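You operate a simulated robot arm through the tools that you are given. There is no shell and no other tool.

Carry out the task below with a simulated robot arm. There is one attempt and no reset: what you move stays moved.

Task
Pulse the loaded tubes, then move the block card's tube to the block.
Fine: the heating block; shut the lid, press PULSE once; the other tube goes to the teal rack; the lid ends shut.

Only the result counts: the job must be done as asked and must still hold three seconds after the hand-in. Knocking over, shifting, dropping, spilling or breaking anything else fails it. A push-on lid holds only when it is set on centred and level and pressed home; a screw cap is set on level and turned clockwise until tight.

Robot
A 6-joint arm with a fingered hand, fixed in place. Base frame: the origin is on the floor under the middle of its stand, x ahead of it, y to its left, z up. Lengths are in mm, angles in degrees, forces in N, time in s.
With the tool pointing down near the work surface it reaches from about 320 to 940 mm from the base axis. Its first joint turns from -166.0 to 166.0 degrees. Payload 5 kg.
The tool frame sits at the grasp point between the pads (the TCP): z along the fingers, y along the line on which they close. The tips reach 37 mm beyond it. The gripper opens to 124 mm; its body begins 43 mm behind the TCP. The gripper is a hand of 3 fingers: y runs from the thumb to the fingers, the wrist lies at [-21, -125, -215] in the tool frame, and closing takes about 1.5 s.
Orientation is told as [roll, pitch, yaw] about the base's x, y, z axes, in that order, counted from this pose: with the fingers straight down and the wrist toward the robot, the tool's x, y and z point along [0, 1, 0], [1, 0, 0] and [0, 0, -1] of the base frame.

Tools
- The arm moves only by the tool arm_command. Its arguments are lists of equal length, an entry for each row: "translation": the shift along the tool's x, y, z in units of 40 mm (1.0 is 40 mm), a list of three; "rot": the turn, a rotation vector about the tool's x, y, z in units of 6 degrees (1.0 is 6 degrees), a list of three. In form: {"translation": [[tx, ty, tz], ...], "rot": [[ax, ay, az], ...]}. A call has 1 to 20 rows; each row shifts and turns the commanded pose from where the row before left it, along the tool's axes as they then stand. "hand" is the closure, from 0 (fully open) to 1 (shut), set as the call begins (left out, the last holds). A call with a number of a shift or a turn outside -1 to 1 is refused whole. Rows are played at 5 a second. More than 50 mm and 8.6 degrees between two rows, or a gripper value outside its range, and nothing of the call is played. Where a pose cannot be reached the arm comes as near as it can. A force on the tool above 40 N (or 10 N above the force at the start of the call, whichever is more), or a blocked arm, ends the call early, and 0.2 s more pass. Each finger travels about 72 mm/s and halts on what it meets, pressing with about 24 N; the grip force reading is that of the motor and also rises with nothing between the fingers. The clock runs only during rows and for 0.2 s after the last one: add rows that do not move to give the fingers time. It gives the time, the measured TCP pose, the force on the tool (base axes), the opening and the grip force at its end, in the units of the frame above (readings bear some noise), with the torque about the TCP (base axes, N m) and any sound that the robot's microphone picked up, and new pictures: "views" is both (left out), scene, wrist or none.
- Cameras (640 x 400 px; columns grow to the right, rows downward): "scene" is fixed at [414.4, 657.3, 1643.9]; the picture's right is [-0.79, -0.62, 0.00], its down [-0.47, 0.60, -0.64] and it looks along [0.40, -0.51, -0.76] (base axes); focal length 366 px, centre (320, 200). "wrist" rides on the gripper at [72, -104, -154] in the tool frame; the picture's right is [-0.83, 0.26, -0.49], its down [-0.51, -0.72, 0.47] and it looks along [-0.23, 0.64, 0.73] (tool axes); focal length 243 px, centre (320, 200). There is no depth. A picture from a camera that has moved, and an enlarged one, comes with that camera's place and axes in the base frame and with its lens. The place of the scene camera against the robot may be out by one fixed shift of up to 25 mm in any direction.
- move_fingers(index, middle, thumb_bend, thumb_turn): sets how far each is bent, from 0 (flat) to 1 (curled in); at 0.3 the hand is open as for a grip, at 0.7 the pads meet at the TCP. One left out holds its place. A second passes; each finger stops where it meets its share of the squeeze, and holds until it gets a number again. A gripper value or a shape takes the hand back. It gives what a move gives, with no picture; readings hold the bend of each and the force on the fingers (four entries, about 0 where the hand has none), thumb and palm. thumb_turn goes from beside the hand (0) to across from the fingers (1), as for a grip.
- hand_shape(shape): the hand has 3 fingers and takes this shape, open, in about a second: jaw (thumb against the fingers, like two jaws); tri (thumb and two fingers); tip (a fingertip pinch); poke (one finger out to press); point (the index stretched); flat (the hand flat); cup (the hand cupped); fist (a fist). The gripper value then closes the fingers along that shape, each until it touches; the sizes above hold for jaw. It gives what a move gives, with no picture.
- zoom(camera, box): a new picture of the part [left, top, right, bottom] of that camera's present view, enlarged. The clock stands still meanwhile.
- finish_job(): hands the job in; it is judged then, once.

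Nothing tells you positions but the pictures and the camera data. Unless the task says otherwise, let go and move clear before handing in.

The tools are called as name(argument=value, ...) on one line, values as JSON. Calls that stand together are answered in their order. arm_command: Moves the arm, as the interface text tells. Its arguments: {"type":"object","properties":{"translation":{"type":"array","items":{"type":"array","items":{"type":"number"}}},"rot":{"type":"array","items":{"type":"array","items":{"type":"number"}}},"hand":{"type":"number"},"views":{"type":"string","enum":["both","scene","wrist","none"]}},"required":["translation","rot"]} The other tools are called the same way: hand_shape (shape) gives the hand a shape; move_fingers (index, middle, thumb_bend, thumb_turn) moves the fingers one by one; zoom (camera, box) takes an enlarged picture of a part of a camera's view; finish_job () hands the job in.

At the start:

```text
time: 0.0
position: [742.2, -43.1, 1139.7]
ee_rot: [0.1, 0.0, 0.0]
ft_force: [-0.4, -0.1, -0.4]
torque: [0.02, 0.01, 0.02]
grip_width: 123.6
gripper_force: 0.2
shape: jaw
bend: [0.3, 0.3, 0.3, 0.98]
finger forces: [0.0, 0.1, 0.0, 0.1, 0.1, 0.0]
```

scene: 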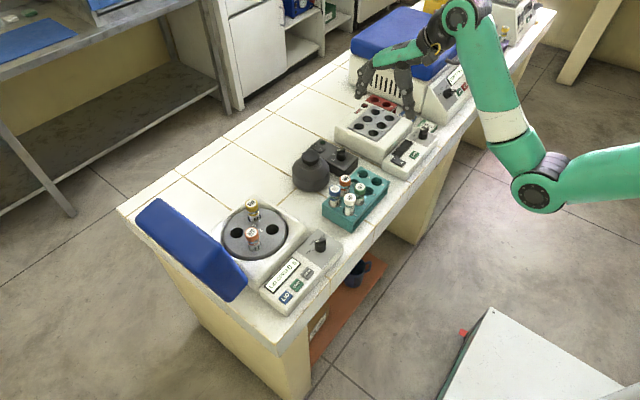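
wrist: 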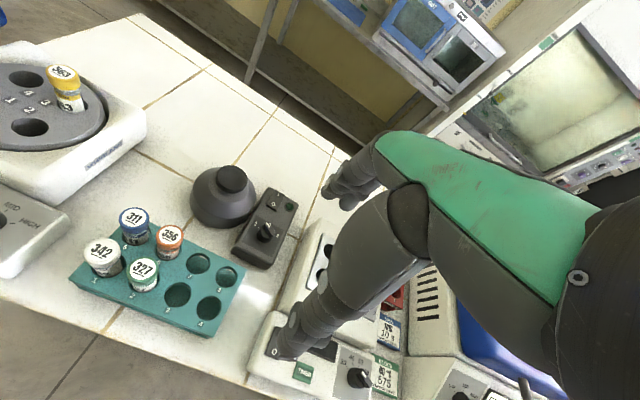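

I see a bench with an open centrifuge at left (two tubes loaded), a teal rack with four tubes, a stirrer or mixer, and a heating block with cards near it. I'll zoom in to read the labels before moving anything.

zoom(camera="scene", box=[200, 180, 360, 320])

zoom(camera="scene", box=[280, 80, 440, 220])

zoom(camera="wrist", box=[260, 270, 480, 400])

zoom(camera="wrist", box=[0, 30, 200, 300])

zoom(camera="scene", box=[340, 0, 560, 130])

```text
2.86 times, centred on (280, 250) of scene
camera zoom: at [414.4, 657.3, 1643.9], right [-0.79, -0.62, 0.0], down [-0.47, 0.6, -0.64], along [0.4, -0.51, -0.76], focal length 1044 px, centre (434, 57)
```

zoom: 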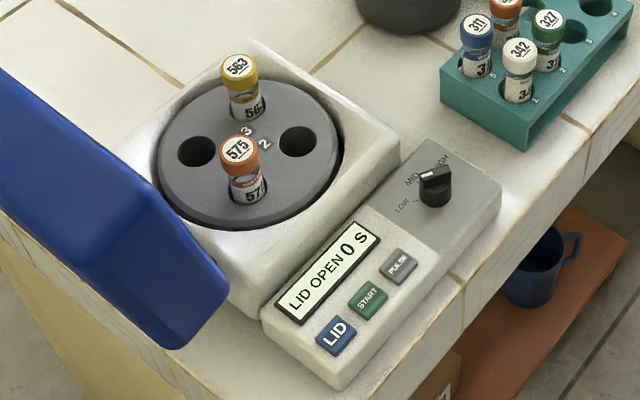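

```text
2.86 times, centred on (360, 150) of scene
camera zoom: at [414.4, 657.3, 1643.9], right [-0.79, -0.62, 0.0], down [-0.47, 0.6, -0.64], along [0.4, -0.51, -0.76], focal length 1044 px, centre (206, 343)
```

zoom: 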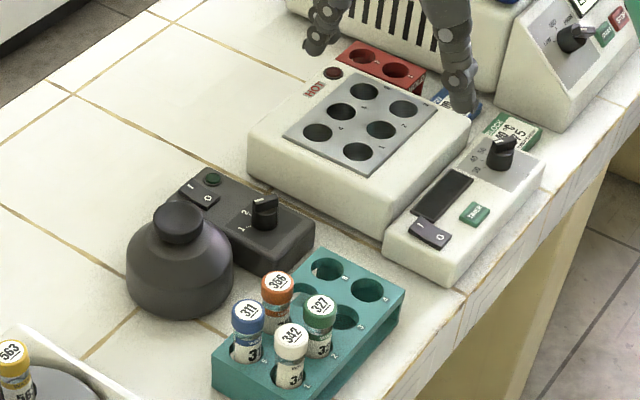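

```text
2.91 times, centred on (370, 335) of wrist
camera zoom: at [640.0, 29.1, 1292.2], right [0.26, -0.83, 0.49], down [-0.72, -0.51, -0.47], along [0.64, -0.23, -0.73], focal length 706 px, centre (174, -193)
```

zoom: 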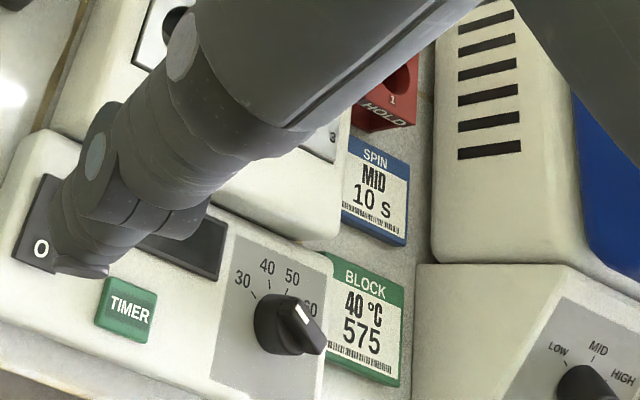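

```text
1.48 times, centred on (100, 165) of wrist
camera zoom: at [640.0, 29.1, 1292.2], right [0.26, -0.83, 0.49], down [-0.72, -0.51, -0.47], along [0.64, -0.23, -0.73], focal length 359 px, centre (646, 252)
```

zoom: 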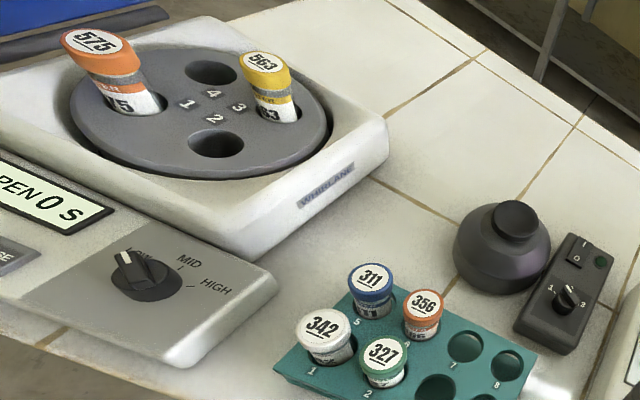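

```text
2.91 times, centred on (450, 65) of scene
camera zoom: at [414.4, 657.3, 1643.9], right [-0.79, -0.62, 0.0], down [-0.47, 0.6, -0.64], along [0.4, -0.51, -0.76], focal length 1063 px, centre (-58, 593)
```

zoom: 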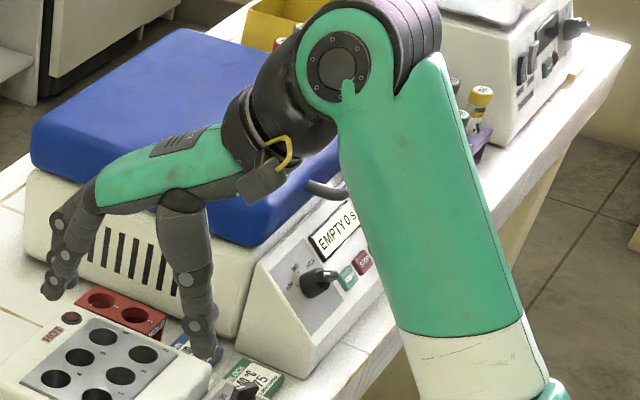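

The loaded centrifuge (575 orange, 563 yellow) is at the +y side with its blue lid open toward +y, and the block card reads 575. I'll raise the arm and swing over for a better look at the centrifuge and lid.

arm_command(translation=[[0.777, -0.542, -0.333], [0.777, -0.542, -0.333], [0.777, -0.542, -0.333], [0.777, -0.542, -0.333], [0.777, -0.542, -0.333], [0.777, -0.542, -0.333], [0.777, -0.542, -0.333], [0.777, -0.542, -0.333], [0.777, -0.542, -0.333], [0.777, -0.542, -0.333], [0.777, -0.542, -0.333], [0.777, -0.542, -0.333], [0, 0, 0], [0, 0, 0], [0, 0, 0], [0, 0, 0], [0, 0, 0], [0, 0, 0], [0, 0, 0]], rot=[[0, 0, 0], [0, 0, 0], [0, 0, 0], [0, 0, 0], [0, 0, 0], [0, 0, 0], [0, 0, 0], [0, 0, 0], [0, 0, 0], [0, 0, 0], [0, 0, 0], [0, 0, 0], [0, 0, -1], [0, 0, -1], [0, 0, -1], [0, 0, -1], [0, 0, -1], [0, 0, -1], [0, 0, 0]])

```text
time: 4.0
position: [579.5, 354.3, 1169.4]
ee_rot: [0.0, 0.0, 36.1]
ft_force: [1.1, -0.7, 0.2]
torque: [0.02, -0.03, -0.01]
grip_width: 123.7
gripper_force: 0.1
shape: jaw
bend: [0.3, 0.3, 0.3, 0.98]
finger forces: [0.1, 0.0, 0.0, 0.0, 0.1, 0.0]
out of reach, approached as far as the arm can: row 4, 5, 6, 7, 8, 9, 10, 11, 12
camera wrist: at [454.5, 351.6, 1321.8], right [0.7, -0.52, 0.49], down [-0.28, -0.83, -0.47], along [0.65, 0.19, -0.73], focal length 243 px, centre (320, 200)
```

scene: 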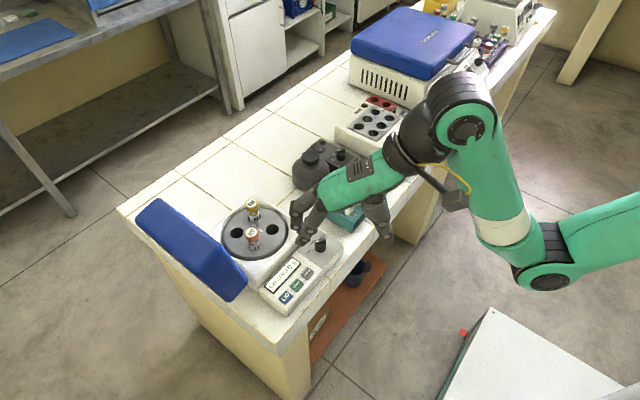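
wrist: 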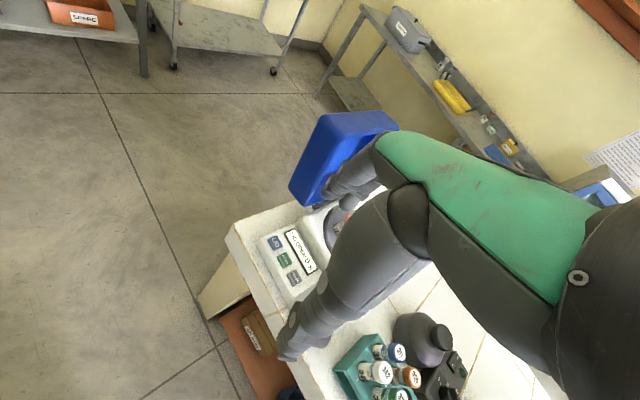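

The hand blocks the view from here, so I'll rotate back and move toward -y to see the centrifuge on the clear side of the wrist picture.

arm_command(translation=[[0, 0, 0], [0, 0, 0], [0, 0, 0], [0, 0, 0], [0, 0, 0], [0, 0, 0], [-0.85, 0.17, 0], [-0.85, 0.17, 0], [-0.85, 0.17, 0], [-0.85, 0.17, 0], [-0.85, 0.17, 0], [-0.85, 0.17, 0], [0, 0, 0]], rot=[[0, 0, 1], [0, 0, 1], [0, 0, 1], [0, 0, 1], [0, 0, 1], [0, 0, 1], [0, 0, 0], [0, 0, 0], [0, 0, 0], [0, 0, 0], [0, 0, 0], [0, 0, 0], [0, 0, 0]])

```text
time: 6.8
position: [630.9, 155.1, 1159.9]
ee_rot: [0.0, -0.3, 0.1]
ft_force: [0.2, -0.2, -0.7]
torque: [0.0, 0.0, -0.04]
grip_width: 123.5
gripper_force: 0.0
shape: jaw
bend: [0.3, 0.3, 0.3, 0.98]
finger forces: [0.0, 0.1, 0.0, 0.0, 0.0, 0.1]
out of reach, approached as far as the arm can: row 7, 9
camera wrist: at [526.3, 227.1, 1312.2], right [0.26, -0.83, 0.49], down [-0.72, -0.51, -0.48], along [0.65, -0.23, -0.73], focal length 243 px, centre (320, 200)
```

scene: 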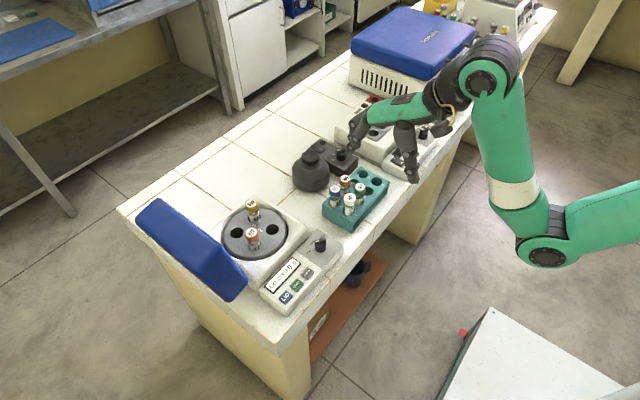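
wrist: 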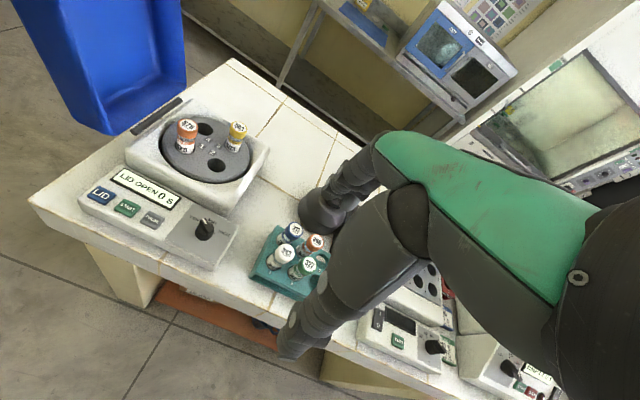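

Now the centrifuge, its lid and the rack are all in clear view from the wrist camera. I'll zoom in to read details and measure.

zoom(camera="wrist", box=[70, 90, 290, 270])

zoom(camera="wrist", box=[0, 0, 220, 140])

zoom(camera="wrist", box=[230, 200, 450, 370])

zoom(camera="scene", box=[120, 180, 280, 320])

```text
2.22 times, centred on (180, 180) of wrist
camera zoom: at [526.3, 227.1, 1312.2], right [0.26, -0.83, 0.49], down [-0.72, -0.51, -0.48], along [0.65, -0.23, -0.73], focal length 539 px, centre (631, 244)
```

zoom: 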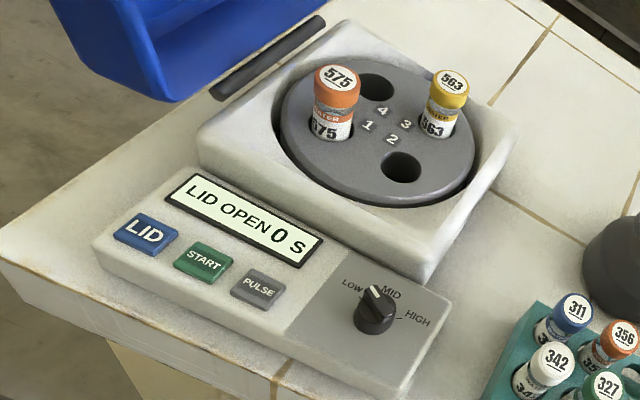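

```text
2.86 times, centred on (110, 70) of wrist
camera zoom: at [526.3, 227.1, 1312.2], right [0.26, -0.83, 0.49], down [-0.72, -0.51, -0.48], along [0.65, -0.23, -0.73], focal length 693 px, centre (920, 571)
```

zoom: 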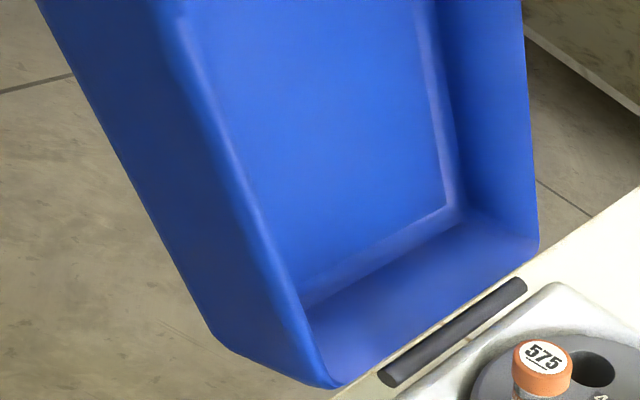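

```text
2.35 times, centred on (340, 285) of wrist
camera zoom: at [526.3, 227.1, 1312.2], right [0.26, -0.83, 0.49], down [-0.72, -0.51, -0.48], along [0.65, -0.23, -0.73], focal length 571 px, centre (273, 0)
```

zoom: 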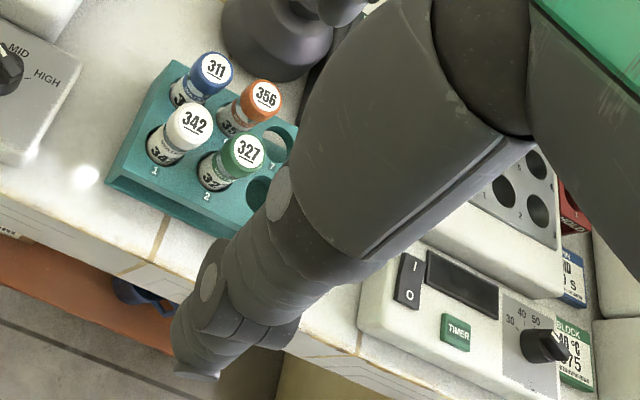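

```text
2.86 times, centred on (200, 250) of scene
camera zoom: at [414.4, 657.3, 1643.9], right [-0.79, -0.62, 0.0], down [-0.47, 0.6, -0.64], along [0.4, -0.51, -0.76], focal length 1044 px, centre (663, 57)
```

zoom: 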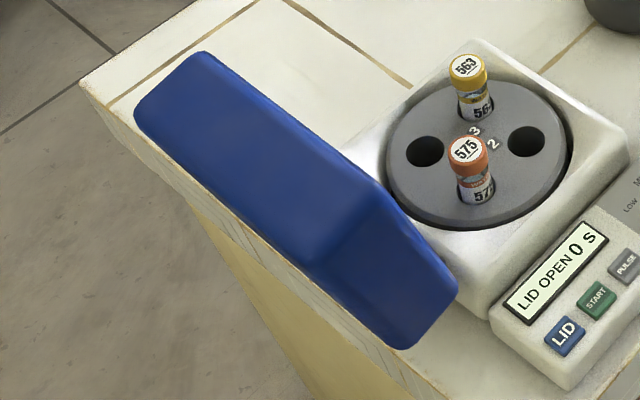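

I have triangulated from two wrist views: tube 575's top is at about (809, 370, 985), tube 563's at about (875, 316, 978), the rotor centre near (842, 343) and PULSE near (684, 345, 882). The lid hinge lies along x at y≈445. Before going near anything, I'll check the hand shapes in free space.

hand_shape(shape="poke")

zoom(camera="scene", box=[320, 50, 540, 200])

zoom(camera="wrist", box=[240, 100, 640, 400])

hand_shape(shape="tri")

zoom(camera="scene", box=[320, 50, 540, 200])

zoom(camera="wrist", box=[240, 100, 640, 400])

hand_shape(shape="tip")

zoom(camera="scene", box=[320, 50, 540, 200])

zoom(camera="wrist", box=[240, 100, 640, 400])

```text
time: 7.7
position: [630.2, 156.3, 1160.7]
ee_rot: [-0.1, -0.4, -0.1]
ft_force: [-0.3, -0.3, 0.2]
torque: [-0.02, -0.02, 0.0]
grip_width: 0.3
gripper_force: 0.0
shape: poke
bend: [0.7, 0.7, 1.0, 1.0]
finger forces: [0.0, 0.0, 0.0, 0.0, 0.1, 0.1]
```

```text
2.67 times, centred on (430, 125) of scene
camera zoom: at [414.4, 657.3, 1643.9], right [-0.79, -0.62, 0.0], down [-0.47, 0.6, -0.64], along [0.4, -0.51, -0.76], focal length 975 px, centre (27, 400)
```

zoom: 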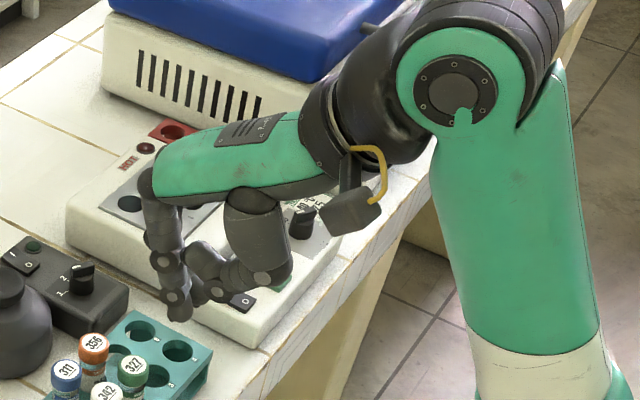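

```text
1.33 times, centred on (440, 250) of wrist
camera zoom: at [526.3, 227.5, 1312.2], right [0.26, -0.83, 0.49], down [-0.72, -0.51, -0.48], along [0.65, -0.23, -0.73], focal length 324 px, centre (160, 133)
```

zoom: 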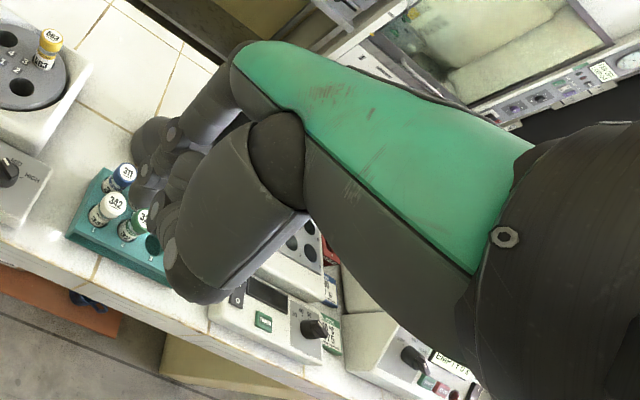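

```text
time: 8.6
position: [629.5, 155.5, 1160.4]
ee_rot: [0.0, -0.3, 0.0]
ft_force: [0.0, -0.4, -0.5]
torque: [-0.01, -0.05, -0.01]
grip_width: 123.8
gripper_force: 0.1
shape: tri
bend: [0.3, 0.3, 0.3, 0.98]
finger forces: [0.1, 0.0, 0.1, 0.1, 0.0, 0.1]
```

```text
2.67 times, centred on (430, 125) of scene
camera zoom: at [414.4, 657.3, 1643.9], right [-0.79, -0.62, 0.0], down [-0.47, 0.6, -0.64], along [0.4, -0.51, -0.76], focal length 975 px, centre (27, 400)
```

zoom: 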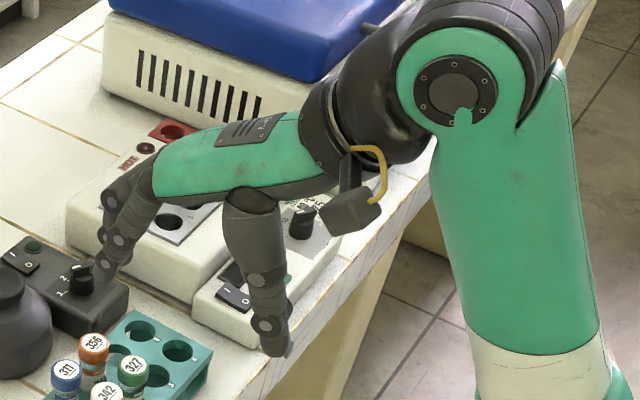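

```text
1.33 times, centred on (440, 250) of wrist
camera zoom: at [526.3, 227.5, 1312.2], right [0.26, -0.83, 0.49], down [-0.72, -0.51, -0.48], along [0.65, -0.23, -0.73], focal length 324 px, centre (160, 133)
```

zoom: 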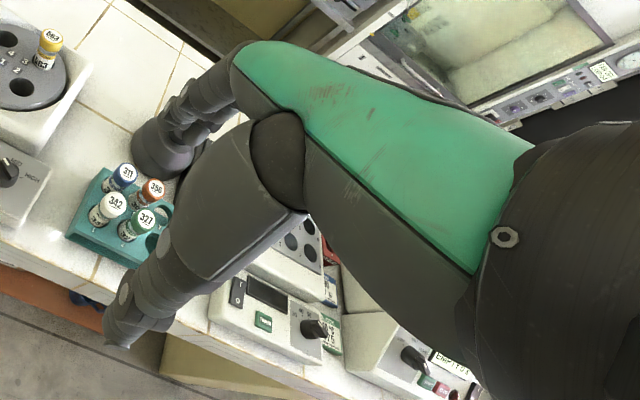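

```text
time: 9.5
position: [631.1, 155.3, 1160.8]
ee_rot: [0.1, -0.2, -0.1]
ft_force: [0.3, 1.1, -0.2]
torque: [0.0, 0.03, -0.03]
grip_width: 124.0
gripper_force: 0.0
shape: tip
bend: [0.3, 0.98, 0.3, 0.98]
finger forces: [0.0, 0.0, 0.0, 0.1, 0.1, 0.0]
```

```text
2.67 times, centred on (430, 125) of scene
camera zoom: at [414.4, 657.3, 1643.9], right [-0.79, -0.62, 0.0], down [-0.47, 0.6, -0.64], along [0.4, -0.51, -0.76], focal length 975 px, centre (27, 400)
```

zoom: 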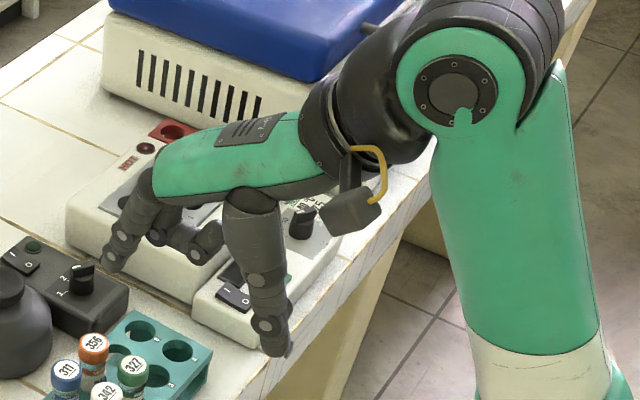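

```text
1.33 times, centred on (440, 250) of wrist
camera zoom: at [526.3, 227.5, 1312.2], right [0.26, -0.83, 0.49], down [-0.72, -0.51, -0.48], along [0.65, -0.23, -0.73], focal length 324 px, centre (160, 133)
```

zoom: 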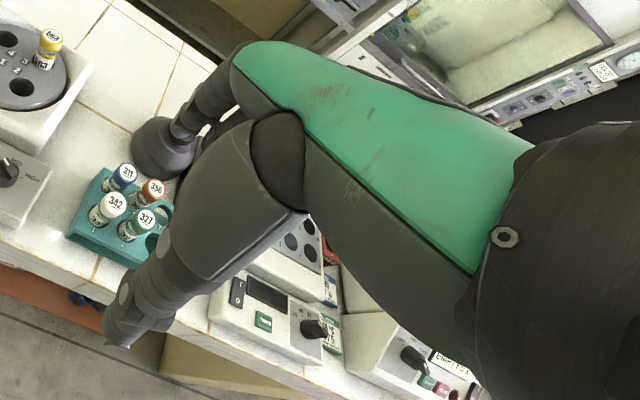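

The hand shapes work as described. To shut the lid I'll turn the fingers horizontal (pointing +x), close them, pass around the near side of the lid to its outer (+y) side, and push it toward -y. First I'll rotate in place.

hand_shape(shape="jaw")

arm_command(translation=[[0, 0, 0], [0, 0, 0], [0, 0, 0], [0, 0, 0], [0, 0, 0], [0, 0, 0], [0, 0, 0], [0, 0, 0], [0, 0, 0], [0, 0, 0], [0, 0, 0], [0, 0, 0], [0, 0, 0], [0, 0, 0], [0, 0, 0], [0, 0, 0]], rot=[[-1, 0, 0], [-1, 0, 0], [-1, 0, 0], [-1, 0, 0], [-1, 0, 0], [-1, 0, 0], [-1, 0, 0], [-1, 0, 0], [-1, 0, 0], [-1, 0, 0], [-1, 0, 0], [-1, 0, 0], [-1, 0, 0], [-1, 0, 0], [-1, 0, 0], [0, 0, 0]], hand=1)

```text
time: 10.4
position: [630.8, 155.0, 1160.7]
ee_rot: [0.0, -0.3, 0.0]
ft_force: [-1.0, 0.3, 0.0]
torque: [-0.08, -0.03, 0.0]
grip_width: 123.9
gripper_force: 0.1
shape: jaw
bend: [0.3, 0.3, 0.3, 0.98]
finger forces: [0.0, 0.1, 0.1, 0.0, 0.1, 0.0]
```

```text
time: 13.8
position: [627.5, 153.1, 1159.6]
ee_rot: [-133.7, -90.0, 133.8]
ft_force: [0.2, -0.3, -0.6]
torque: [0.0, 0.0, 0.0]
grip_width: 0.0
gripper_force: 23.8
shape: jaw
bend: [0.7, 0.7, 0.57, 1.0]
finger forces: [0.0, 0.1, 0.0, 0.0, 0.0, 0.0]
camera wrist: at [475.5, 226.1, 1055.0], right [-0.49, -0.83, 0.26], down [0.47, -0.51, -0.72], along [0.73, -0.23, 0.64], focal length 243 px, centre (320, 200)
```

scene: 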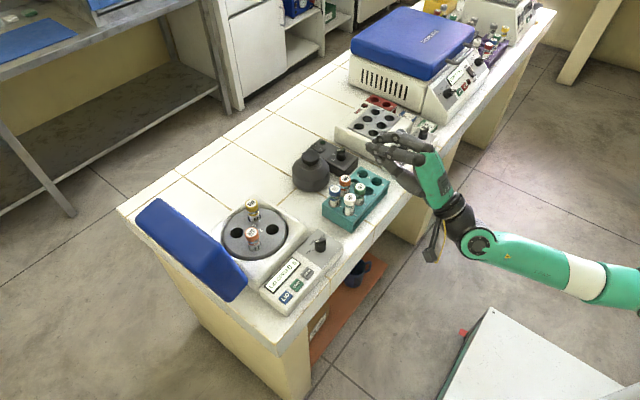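
wrist: 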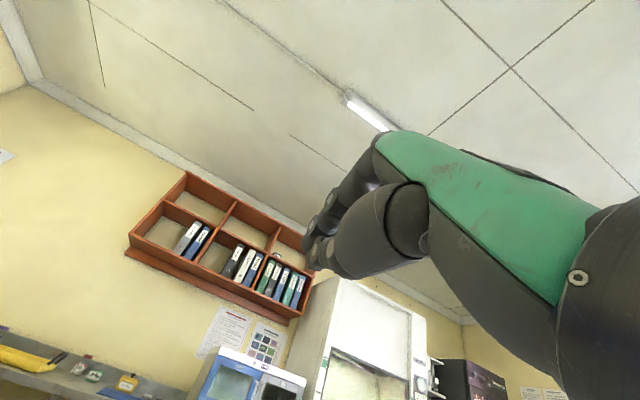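

The fingers are now horizontal and closed. Next I'll go to the +y side, keeping clear of the lid (staying at small x).

arm_command(translation=[[0.94, -0.173, -0.17], [0.94, -0.173, -0.17], [0.94, -0.173, -0.17], [0.94, -0.173, -0.17], [0.94, -0.173, -0.17], [0.94, -0.173, -0.17], [0.94, -0.173, -0.17], [0.94, -0.173, -0.17], [0.94, -0.173, -0.17], [0.94, -0.173, -0.17], [0.94, -0.173, -0.17], [0.94, -0.173, -0.17], [0.94, -0.173, -0.17], [0, 0, 0]], rot=[[0, 0, 0], [0, 0, 0], [0, 0, 0], [0, 0, 0], [0, 0, 0], [0, 0, 0], [0, 0, 0], [0, 0, 0], [0, 0, 0], [0, 0, 0], [0, 0, 0], [0, 0, 0], [0, 0, 0], [0, 0, 0]])

zoom(camera="scene", box=[100, 160, 380, 340])

```text
time: 16.8
position: [538.4, 614.8, 1085.4]
ee_rot: [111.7, -90.0, -111.7]
ft_force: [-0.4, 0.3, -0.1]
torque: [-0.01, -0.01, -0.04]
grip_width: 0.0
gripper_force: 24.4
shape: jaw
bend: [0.7, 0.7, 0.57, 1.0]
finger forces: [0.0, 0.1, 0.0, 0.0, 0.0, 0.1]
out of reach, approached as far as the arm can: row 13
camera wrist: at [386.7, 686.2, 979.5], right [-0.49, -0.83, 0.26], down [0.47, -0.51, -0.72], along [0.73, -0.23, 0.64], focal length 243 px, centre (320, 200)
```

scene: 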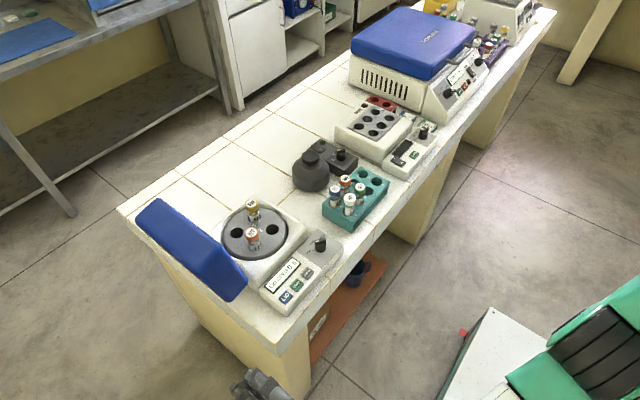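
wrist: 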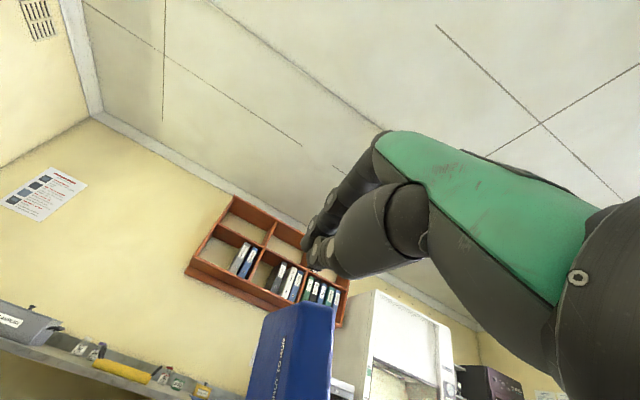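

```text
2.22 times, centred on (240, 250) of scene
camera zoom: at [414.4, 657.3, 1643.9], right [-0.79, -0.62, 0.0], down [-0.47, 0.6, -0.64], along [0.4, -0.51, -0.76], focal length 812 px, centre (498, 89)
```

zoom: 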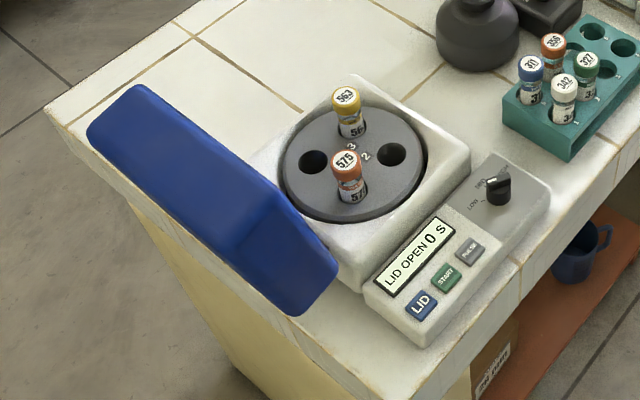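

The hand is now on the +y side, near (538, 615, 1085), and the lid shows in the wrist view. I'll zoom to measure the lid's outer edge before moving in.

zoom(camera="wrist", box=[200, 260, 400, 400])

```text
2.86 times, centred on (300, 330) of wrist
camera zoom: at [386.7, 686.2, 979.5], right [-0.49, -0.83, 0.26], down [0.47, -0.51, -0.72], along [0.73, -0.23, 0.64], focal length 693 px, centre (377, -171)
```

zoom: 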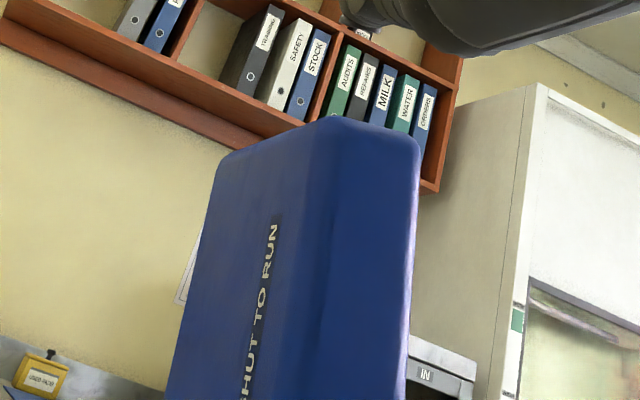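

The lid's outer top edge is at about y=543, z=1098, and it leans about 10° past vertical. I'll slide +x beside the lid at y=615, then check clearance.

arm_command(translation=[[0, 0, 0.94], [0, 0, 0.94], [0, 0, 0.94], [0, 0, 0.94], [0, 0, 0.94], [0, 0, 0.94], [0, 0, 0]], rot=[[0, 0, 0], [0, 0, 0], [0, 0, 0], [0, 0, 0], [0, 0, 0], [0, 0, 0], [0, 0, 0]])

zoom(camera="scene", box=[100, 180, 380, 400])

```text
time: 18.4
position: [714.1, 557.8, 1143.8]
ee_rot: [-5.9, -90.0, 5.9]
ft_force: [0.0, 0.5, 0.8]
torque: [-0.05, -0.01, 0.0]
grip_width: 0.0
gripper_force: 23.8
shape: jaw
bend: [0.7, 0.7, 0.57, 1.0]
finger forces: [0.0, 0.1, 0.0, 0.1, 0.0, 0.0]
out of reach, approached as far as the arm can: row 1, 2, 3, 4, 5, 6
camera wrist: at [561.4, 630.1, 1038.9], right [-0.49, -0.83, 0.26], down [0.47, -0.51, -0.72], along [0.73, -0.23, 0.64], focal length 243 px, centre (320, 200)
```

scene: 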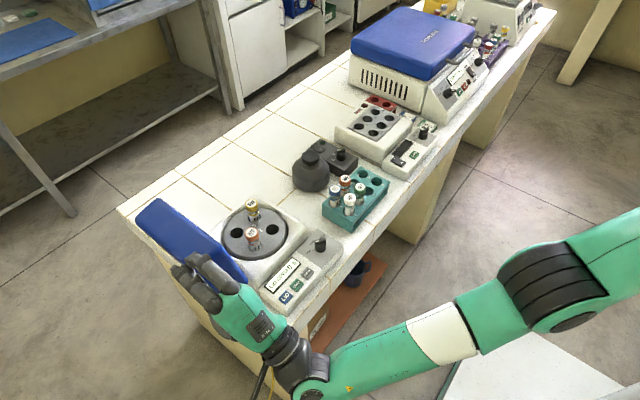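
wrist: 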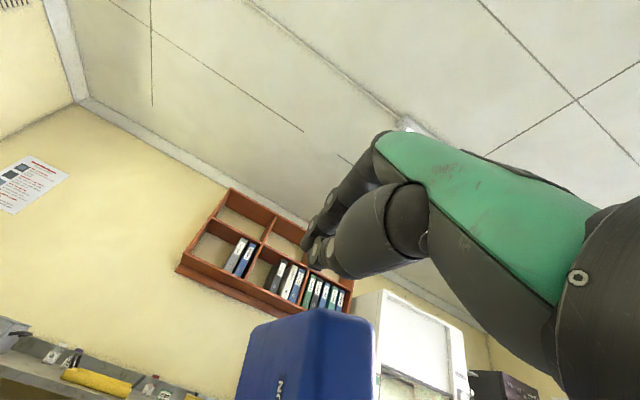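

```text
1.82 times, centred on (240, 290) of scene
camera zoom: at [414.4, 657.3, 1643.9], right [-0.79, -0.62, 0.0], down [-0.47, 0.6, -0.64], along [0.4, -0.51, -0.76], focal length 664 px, centre (466, 36)
```

zoom: 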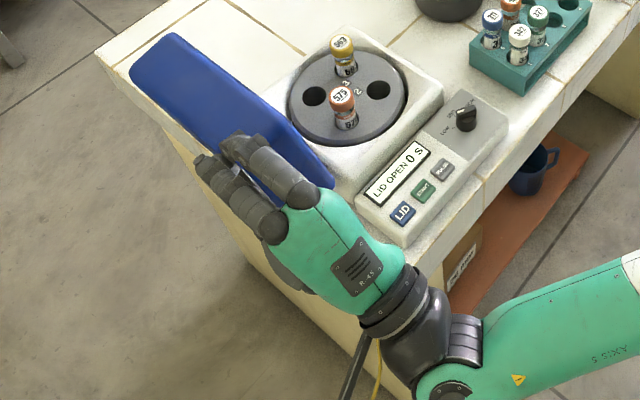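

The commanded pose was out of reach and the arm settled higher, at (714, 558, 1144), pointing straight +x. Pointing more radially should be easier, so I'll yaw the hand about +25° while drifting to +y, away from the lid.

arm_command(translation=[[0.3, 0, 0], [0.3, 0, 0], [0.3, 0, 0], [0.3, 0, 0], [0.3, 0, 0], [0, 0, 0]], rot=[[0, 0.84, 0], [0, 0.84, 0], [0, 0.84, 0], [0, 0.84, 0], [0, 0.84, 0], [0, 0, 0]])

zoom(camera="scene", box=[100, 180, 380, 400])

```text
time: 19.8
position: [700.9, 616.0, 1143.8]
ee_rot: [12.0, -90.1, 13.3]
ft_force: [0.4, 0.0, -0.2]
torque: [-0.01, 0.02, 0.02]
grip_width: 0.1
gripper_force: 24.3
shape: jaw
bend: [0.7, 0.7, 0.57, 1.0]
finger forces: [0.0, 0.1, 0.1, 0.0, 0.1, 0.1]
camera wrist: at [533.5, 616.0, 1038.0], right [-0.09, -0.96, 0.26], down [0.64, -0.26, -0.72], along [0.76, 0.1, 0.64], focal length 243 px, centre (320, 200)
```

scene: 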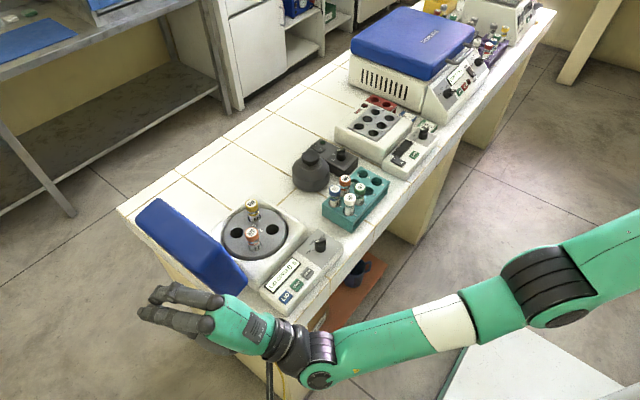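
wrist: 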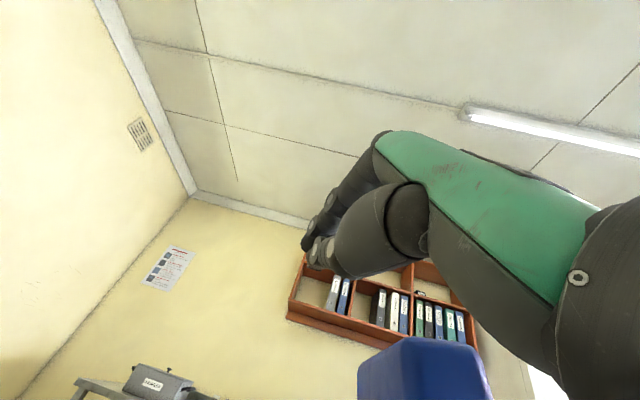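

```text
1.82 times, centred on (240, 290) of scene
camera zoom: at [414.4, 657.3, 1643.9], right [-0.79, -0.62, 0.0], down [-0.47, 0.6, -0.64], along [0.4, -0.51, -0.76], focal length 664 px, centre (466, 36)
```

zoom: 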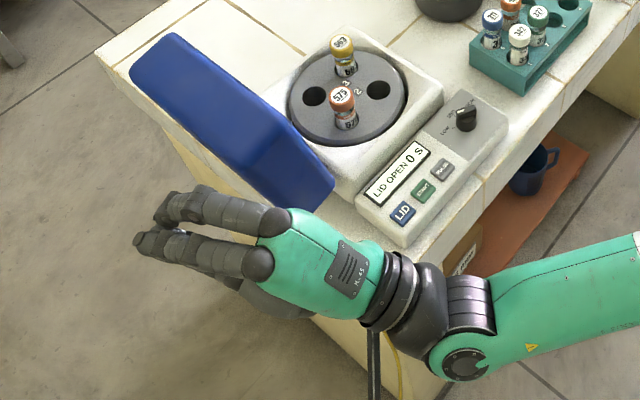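

Now I'm clear of the lid at (701, 616, 1144). I'll lower to lid-top height and forward so the fingertips sit beside the lid's outer face.

arm_command(translation=[[-0.15, -0.45, 0.25], [-0.15, -0.45, 0.25], [-0.15, -0.45, 0.25], [-0.15, -0.45, 0.25], [0, 0, 0]], rot=[[0, 0, 0], [0, 0, 0], [0, 0, 0], [0, 0, 0], [0, 0, 0]])

zoom(camera="scene", box=[100, 180, 380, 400])

```text
time: 21.0
position: [713.1, 583.0, 1100.9]
ee_rot: [136.8, -90.0, -111.6]
ft_force: [0.4, -0.4, 0.1]
torque: [0.0, 0.01, -0.03]
grip_width: 0.0
gripper_force: 24.1
shape: jaw
bend: [0.7, 0.7, 0.57, 1.0]
finger forces: [0.1, 0.0, 0.0, 0.0, 0.1, 0.0]
out of reach, approached as far as the arm can: row 1, 2, 3, 4
camera wrist: at [545.7, 583.0, 995.0], right [-0.09, -0.96, 0.26], down [0.64, -0.26, -0.72], along [0.76, 0.1, 0.64], focal length 243 px, centre (320, 200)
```

scene: 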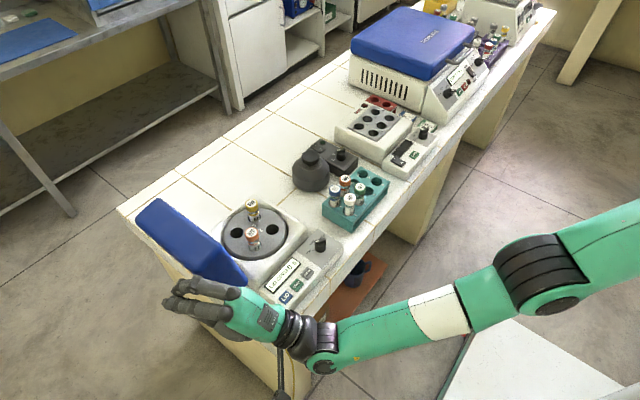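
wrist: 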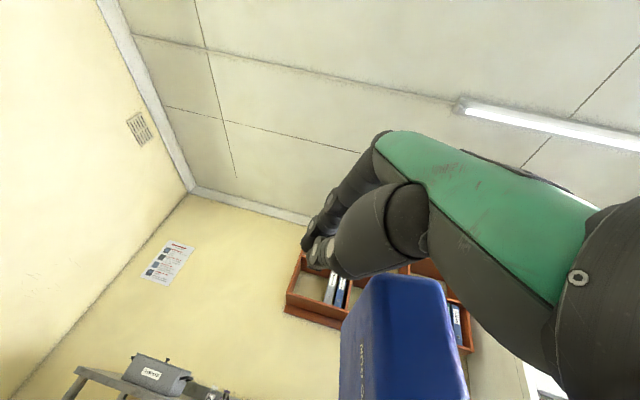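

```text
1.82 times, centred on (240, 290) of scene
camera zoom: at [414.4, 657.3, 1643.9], right [-0.79, -0.62, 0.0], down [-0.47, 0.6, -0.64], along [0.4, -0.51, -0.76], focal length 664 px, centre (466, 36)
```

zoom: 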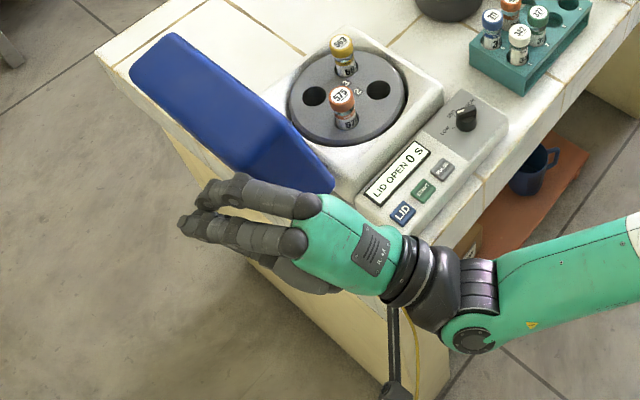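

The low horizontal pose seems limited by a wrist joint. I'll tilt the fingers down about 25° to ease it, then continue toward the outer face of the lid.

arm_command(translation=[[0.2, 0, 0], [0.2, 0, 0], [0.2, 0, 0], [0, 0, 0], [0, 0, 0], [0, 0, 0]], rot=[[0.84, 0, 0], [0.84, 0, 0], [0.84, 0, 0], [0.84, 0, 0], [0.84, 0, 0], [0, 0, 0]])

zoom(camera="scene", box=[100, 180, 380, 400])

```text
time: 22.4
position: [704.1, 605.4, 1101.7]
ee_rot: [-0.1, -64.8, 25.3]
ft_force: [0.1, 1.3, 0.2]
torque: [0.0, -0.01, 0.0]
grip_width: 0.0
gripper_force: 23.5
shape: jaw
bend: [0.7, 0.7, 0.57, 1.0]
finger forces: [0.1, 0.0, 0.1, 0.0, 0.0, 0.0]
camera wrist: at [508.2, 593.2, 1070.6], right [0.05, -0.89, 0.45], down [0.32, -0.41, -0.85], along [0.94, 0.19, 0.27], focal length 243 px, centre (320, 200)
```

scene: 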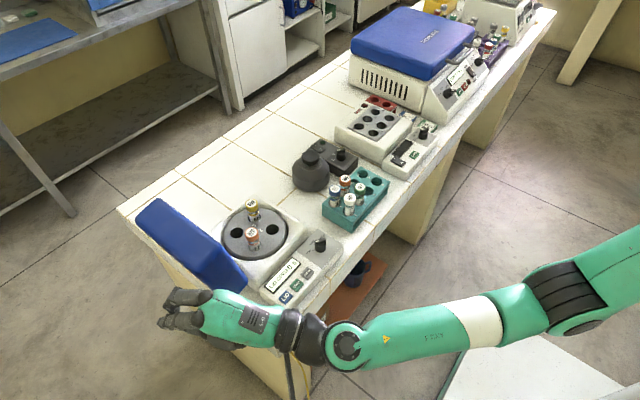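
wrist: 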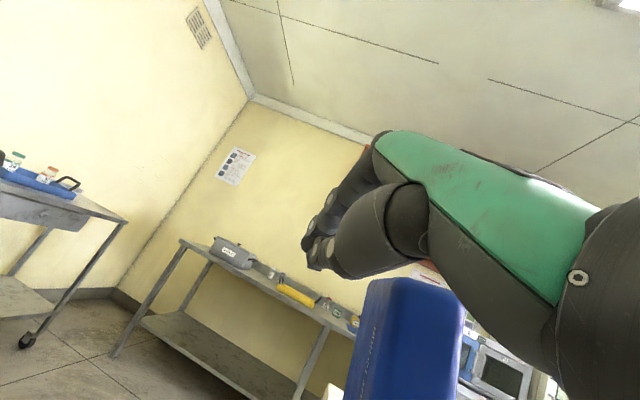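

```text
1.82 times, centred on (240, 290) of scene
camera zoom: at [414.4, 657.3, 1643.9], right [-0.79, -0.62, 0.0], down [-0.47, 0.6, -0.64], along [0.4, -0.51, -0.76], focal length 664 px, centre (466, 36)
```

zoom: 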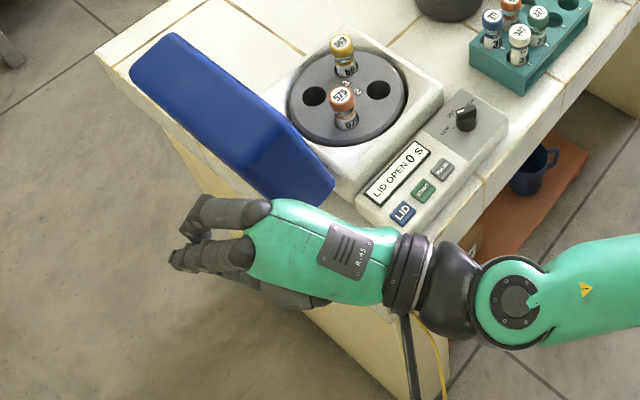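

The tilt worked: I'm at (704, 605, 1102) with the fingers 25° below horizontal. Now forward and slightly down beside the lid's outer face.

arm_command(translation=[[-0.165, 0.02, 0.4], [-0.165, 0.02, 0.4], [-0.165, 0.02, 0.4], [0, 0, 0]], rot=[[0, 0, 0], [0, 0, 0], [0, 0, 0], [0, 0, 0]])

zoom(camera="scene", box=[100, 180, 380, 400])

```text
time: 23.4
position: [753.3, 606.3, 1081.0]
ee_rot: [-0.1, -64.8, 25.1]
ft_force: [0.0, 0.6, -0.7]
torque: [0.01, -0.03, 0.01]
grip_width: 0.0
gripper_force: 24.0
shape: jaw
bend: [0.7, 0.7, 0.57, 1.0]
finger forces: [0.1, 0.0, 0.0, 0.0, 0.0, 0.0]
camera wrist: at [558.2, 593.7, 1051.5], right [0.05, -0.89, 0.45], down [0.32, -0.41, -0.85], along [0.94, 0.19, 0.27], focal length 243 px, centre (320, 200)
```

scene: 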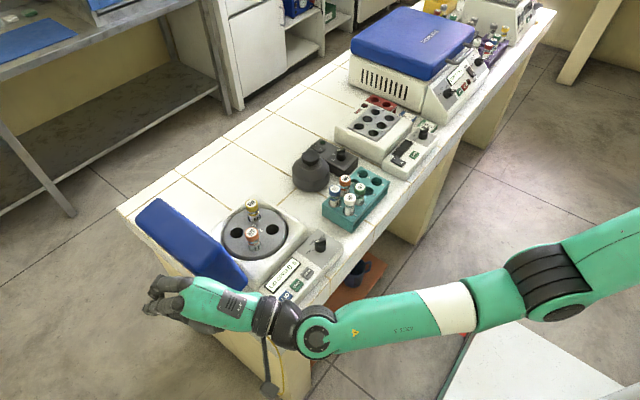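
wrist: 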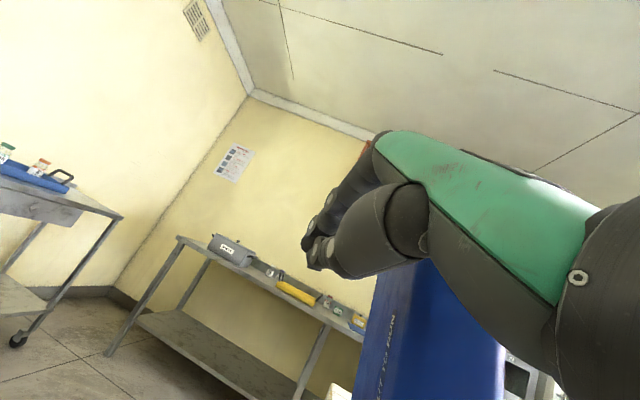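

```text
1.82 times, centred on (240, 290) of scene
camera zoom: at [414.4, 657.3, 1643.9], right [-0.79, -0.62, 0.0], down [-0.47, 0.6, -0.64], along [0.4, -0.51, -0.76], focal length 664 px, centre (466, 36)
```

zoom: 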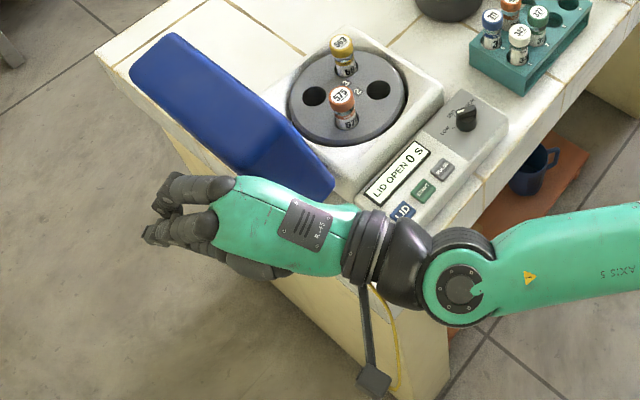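

The hand is beside the lid's outer face at (753, 606, 1081). Now I'll push slowly toward -y.

arm_command(translation=[[-0.34, -0.07, -0.145], [-0.34, -0.07, -0.145], [-0.34, -0.07, -0.145], [-0.34, -0.07, -0.145], [-0.34, -0.07, -0.145], [-0.34, -0.07, -0.145], [0, 0, 0]], rot=[[0, 0, 0], [0, 0, 0], [0, 0, 0], [0, 0, 0], [0, 0, 0], [0, 0, 0], [0, 0, 0]], views="scene")

zoom(camera="scene", box=[100, 180, 380, 400])

```text
time: 25.0
position: [750.1, 518.3, 1086.8]
ee_rot: [0.0, -65.1, 25.3]
ft_force: [-4.9, 10.1, 31.0]
torque: [-1.03, -0.48, 0.0]
grip_width: 0.2
gripper_force: 23.9
shape: jaw
bend: [0.7, 0.7, 0.57, 1.0]
finger forces: [0.1, 27.2, 0.1, 0.1, 0.1, 0.1]
```

scene: 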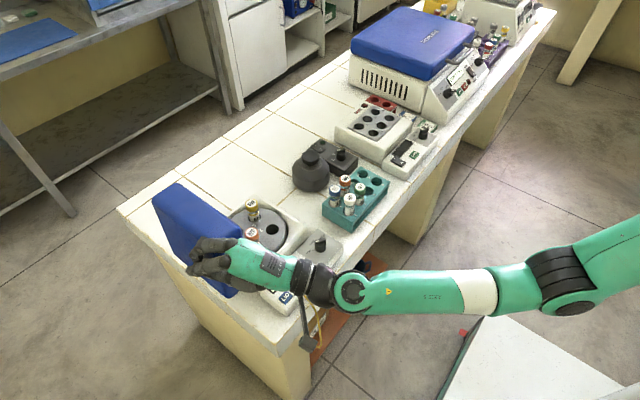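

```text
1.82 times, centred on (240, 290) of scene
camera zoom: at [414.4, 657.3, 1643.9], right [-0.79, -0.62, 0.0], down [-0.47, 0.6, -0.64], along [0.4, -0.51, -0.76], focal length 664 px, centre (466, 36)
```

zoom: 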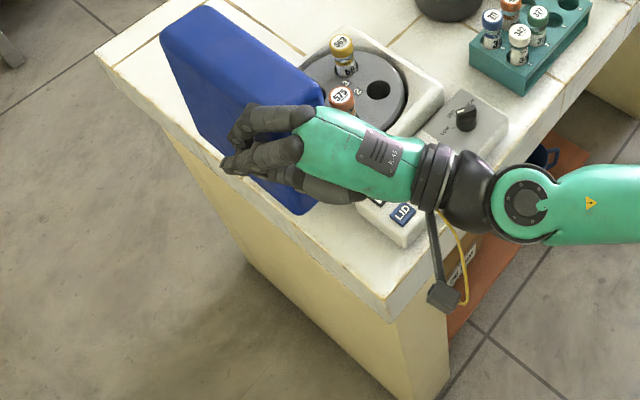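

The lid is turning: it's roughly vertical now with about 31 N upward on the finger from the rising edge. I'll continue -y with a slight rise to follow the arc.

arm_command(translation=[[0.04, 0.22, -0.11], [-0.34, 0.04, -0.2], [-0.34, 0.04, -0.2], [0, 0, 0]], rot=[[0, 0, 0], [0, 0, 0], [0, 0, 0], [0, 0, 0]])

zoom(camera="scene", box=[100, 180, 380, 400])

```text
time: 26.0
position: [751.0, 489.6, 1100.5]
ee_rot: [-0.2, -64.7, 25.2]
ft_force: [-0.1, 0.7, 0.2]
torque: [0.02, -0.02, 0.04]
grip_width: 0.0
gripper_force: 24.6
shape: jaw
bend: [0.7, 0.7, 0.57, 1.0]
finger forces: [0.1, 0.1, 0.0, 0.1, 0.0, 0.0]
camera wrist: at [554.7, 476.4, 1070.5], right [0.05, -0.89, 0.45], down [0.32, -0.41, -0.85], along [0.95, 0.19, 0.27], focal length 243 px, centre (320, 200)
```

scene: 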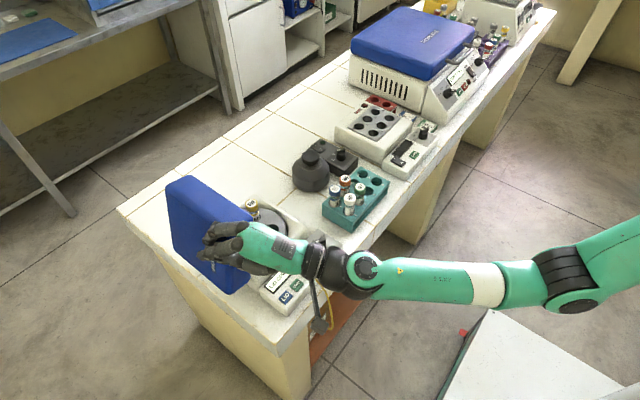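
wrist: 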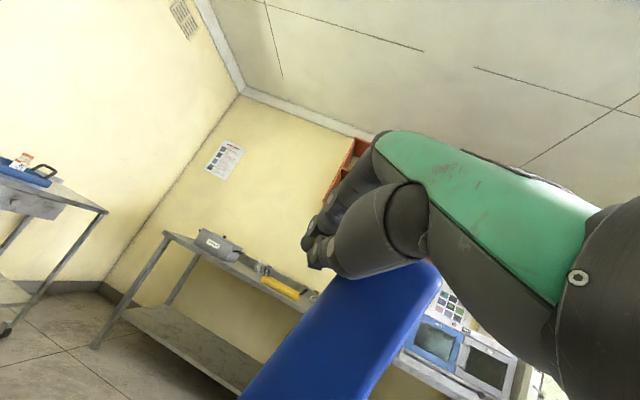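

```text
1.82 times, centred on (240, 290) of scene
camera zoom: at [414.4, 657.3, 1643.9], right [-0.79, -0.62, 0.0], down [-0.47, 0.6, -0.64], along [0.4, -0.51, -0.76], focal length 664 px, centre (466, 36)
```

zoom: 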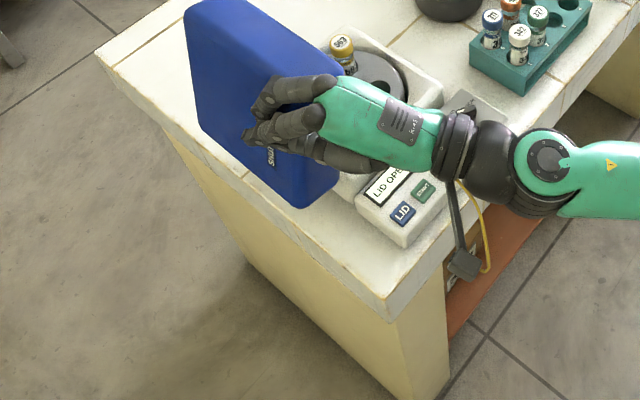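

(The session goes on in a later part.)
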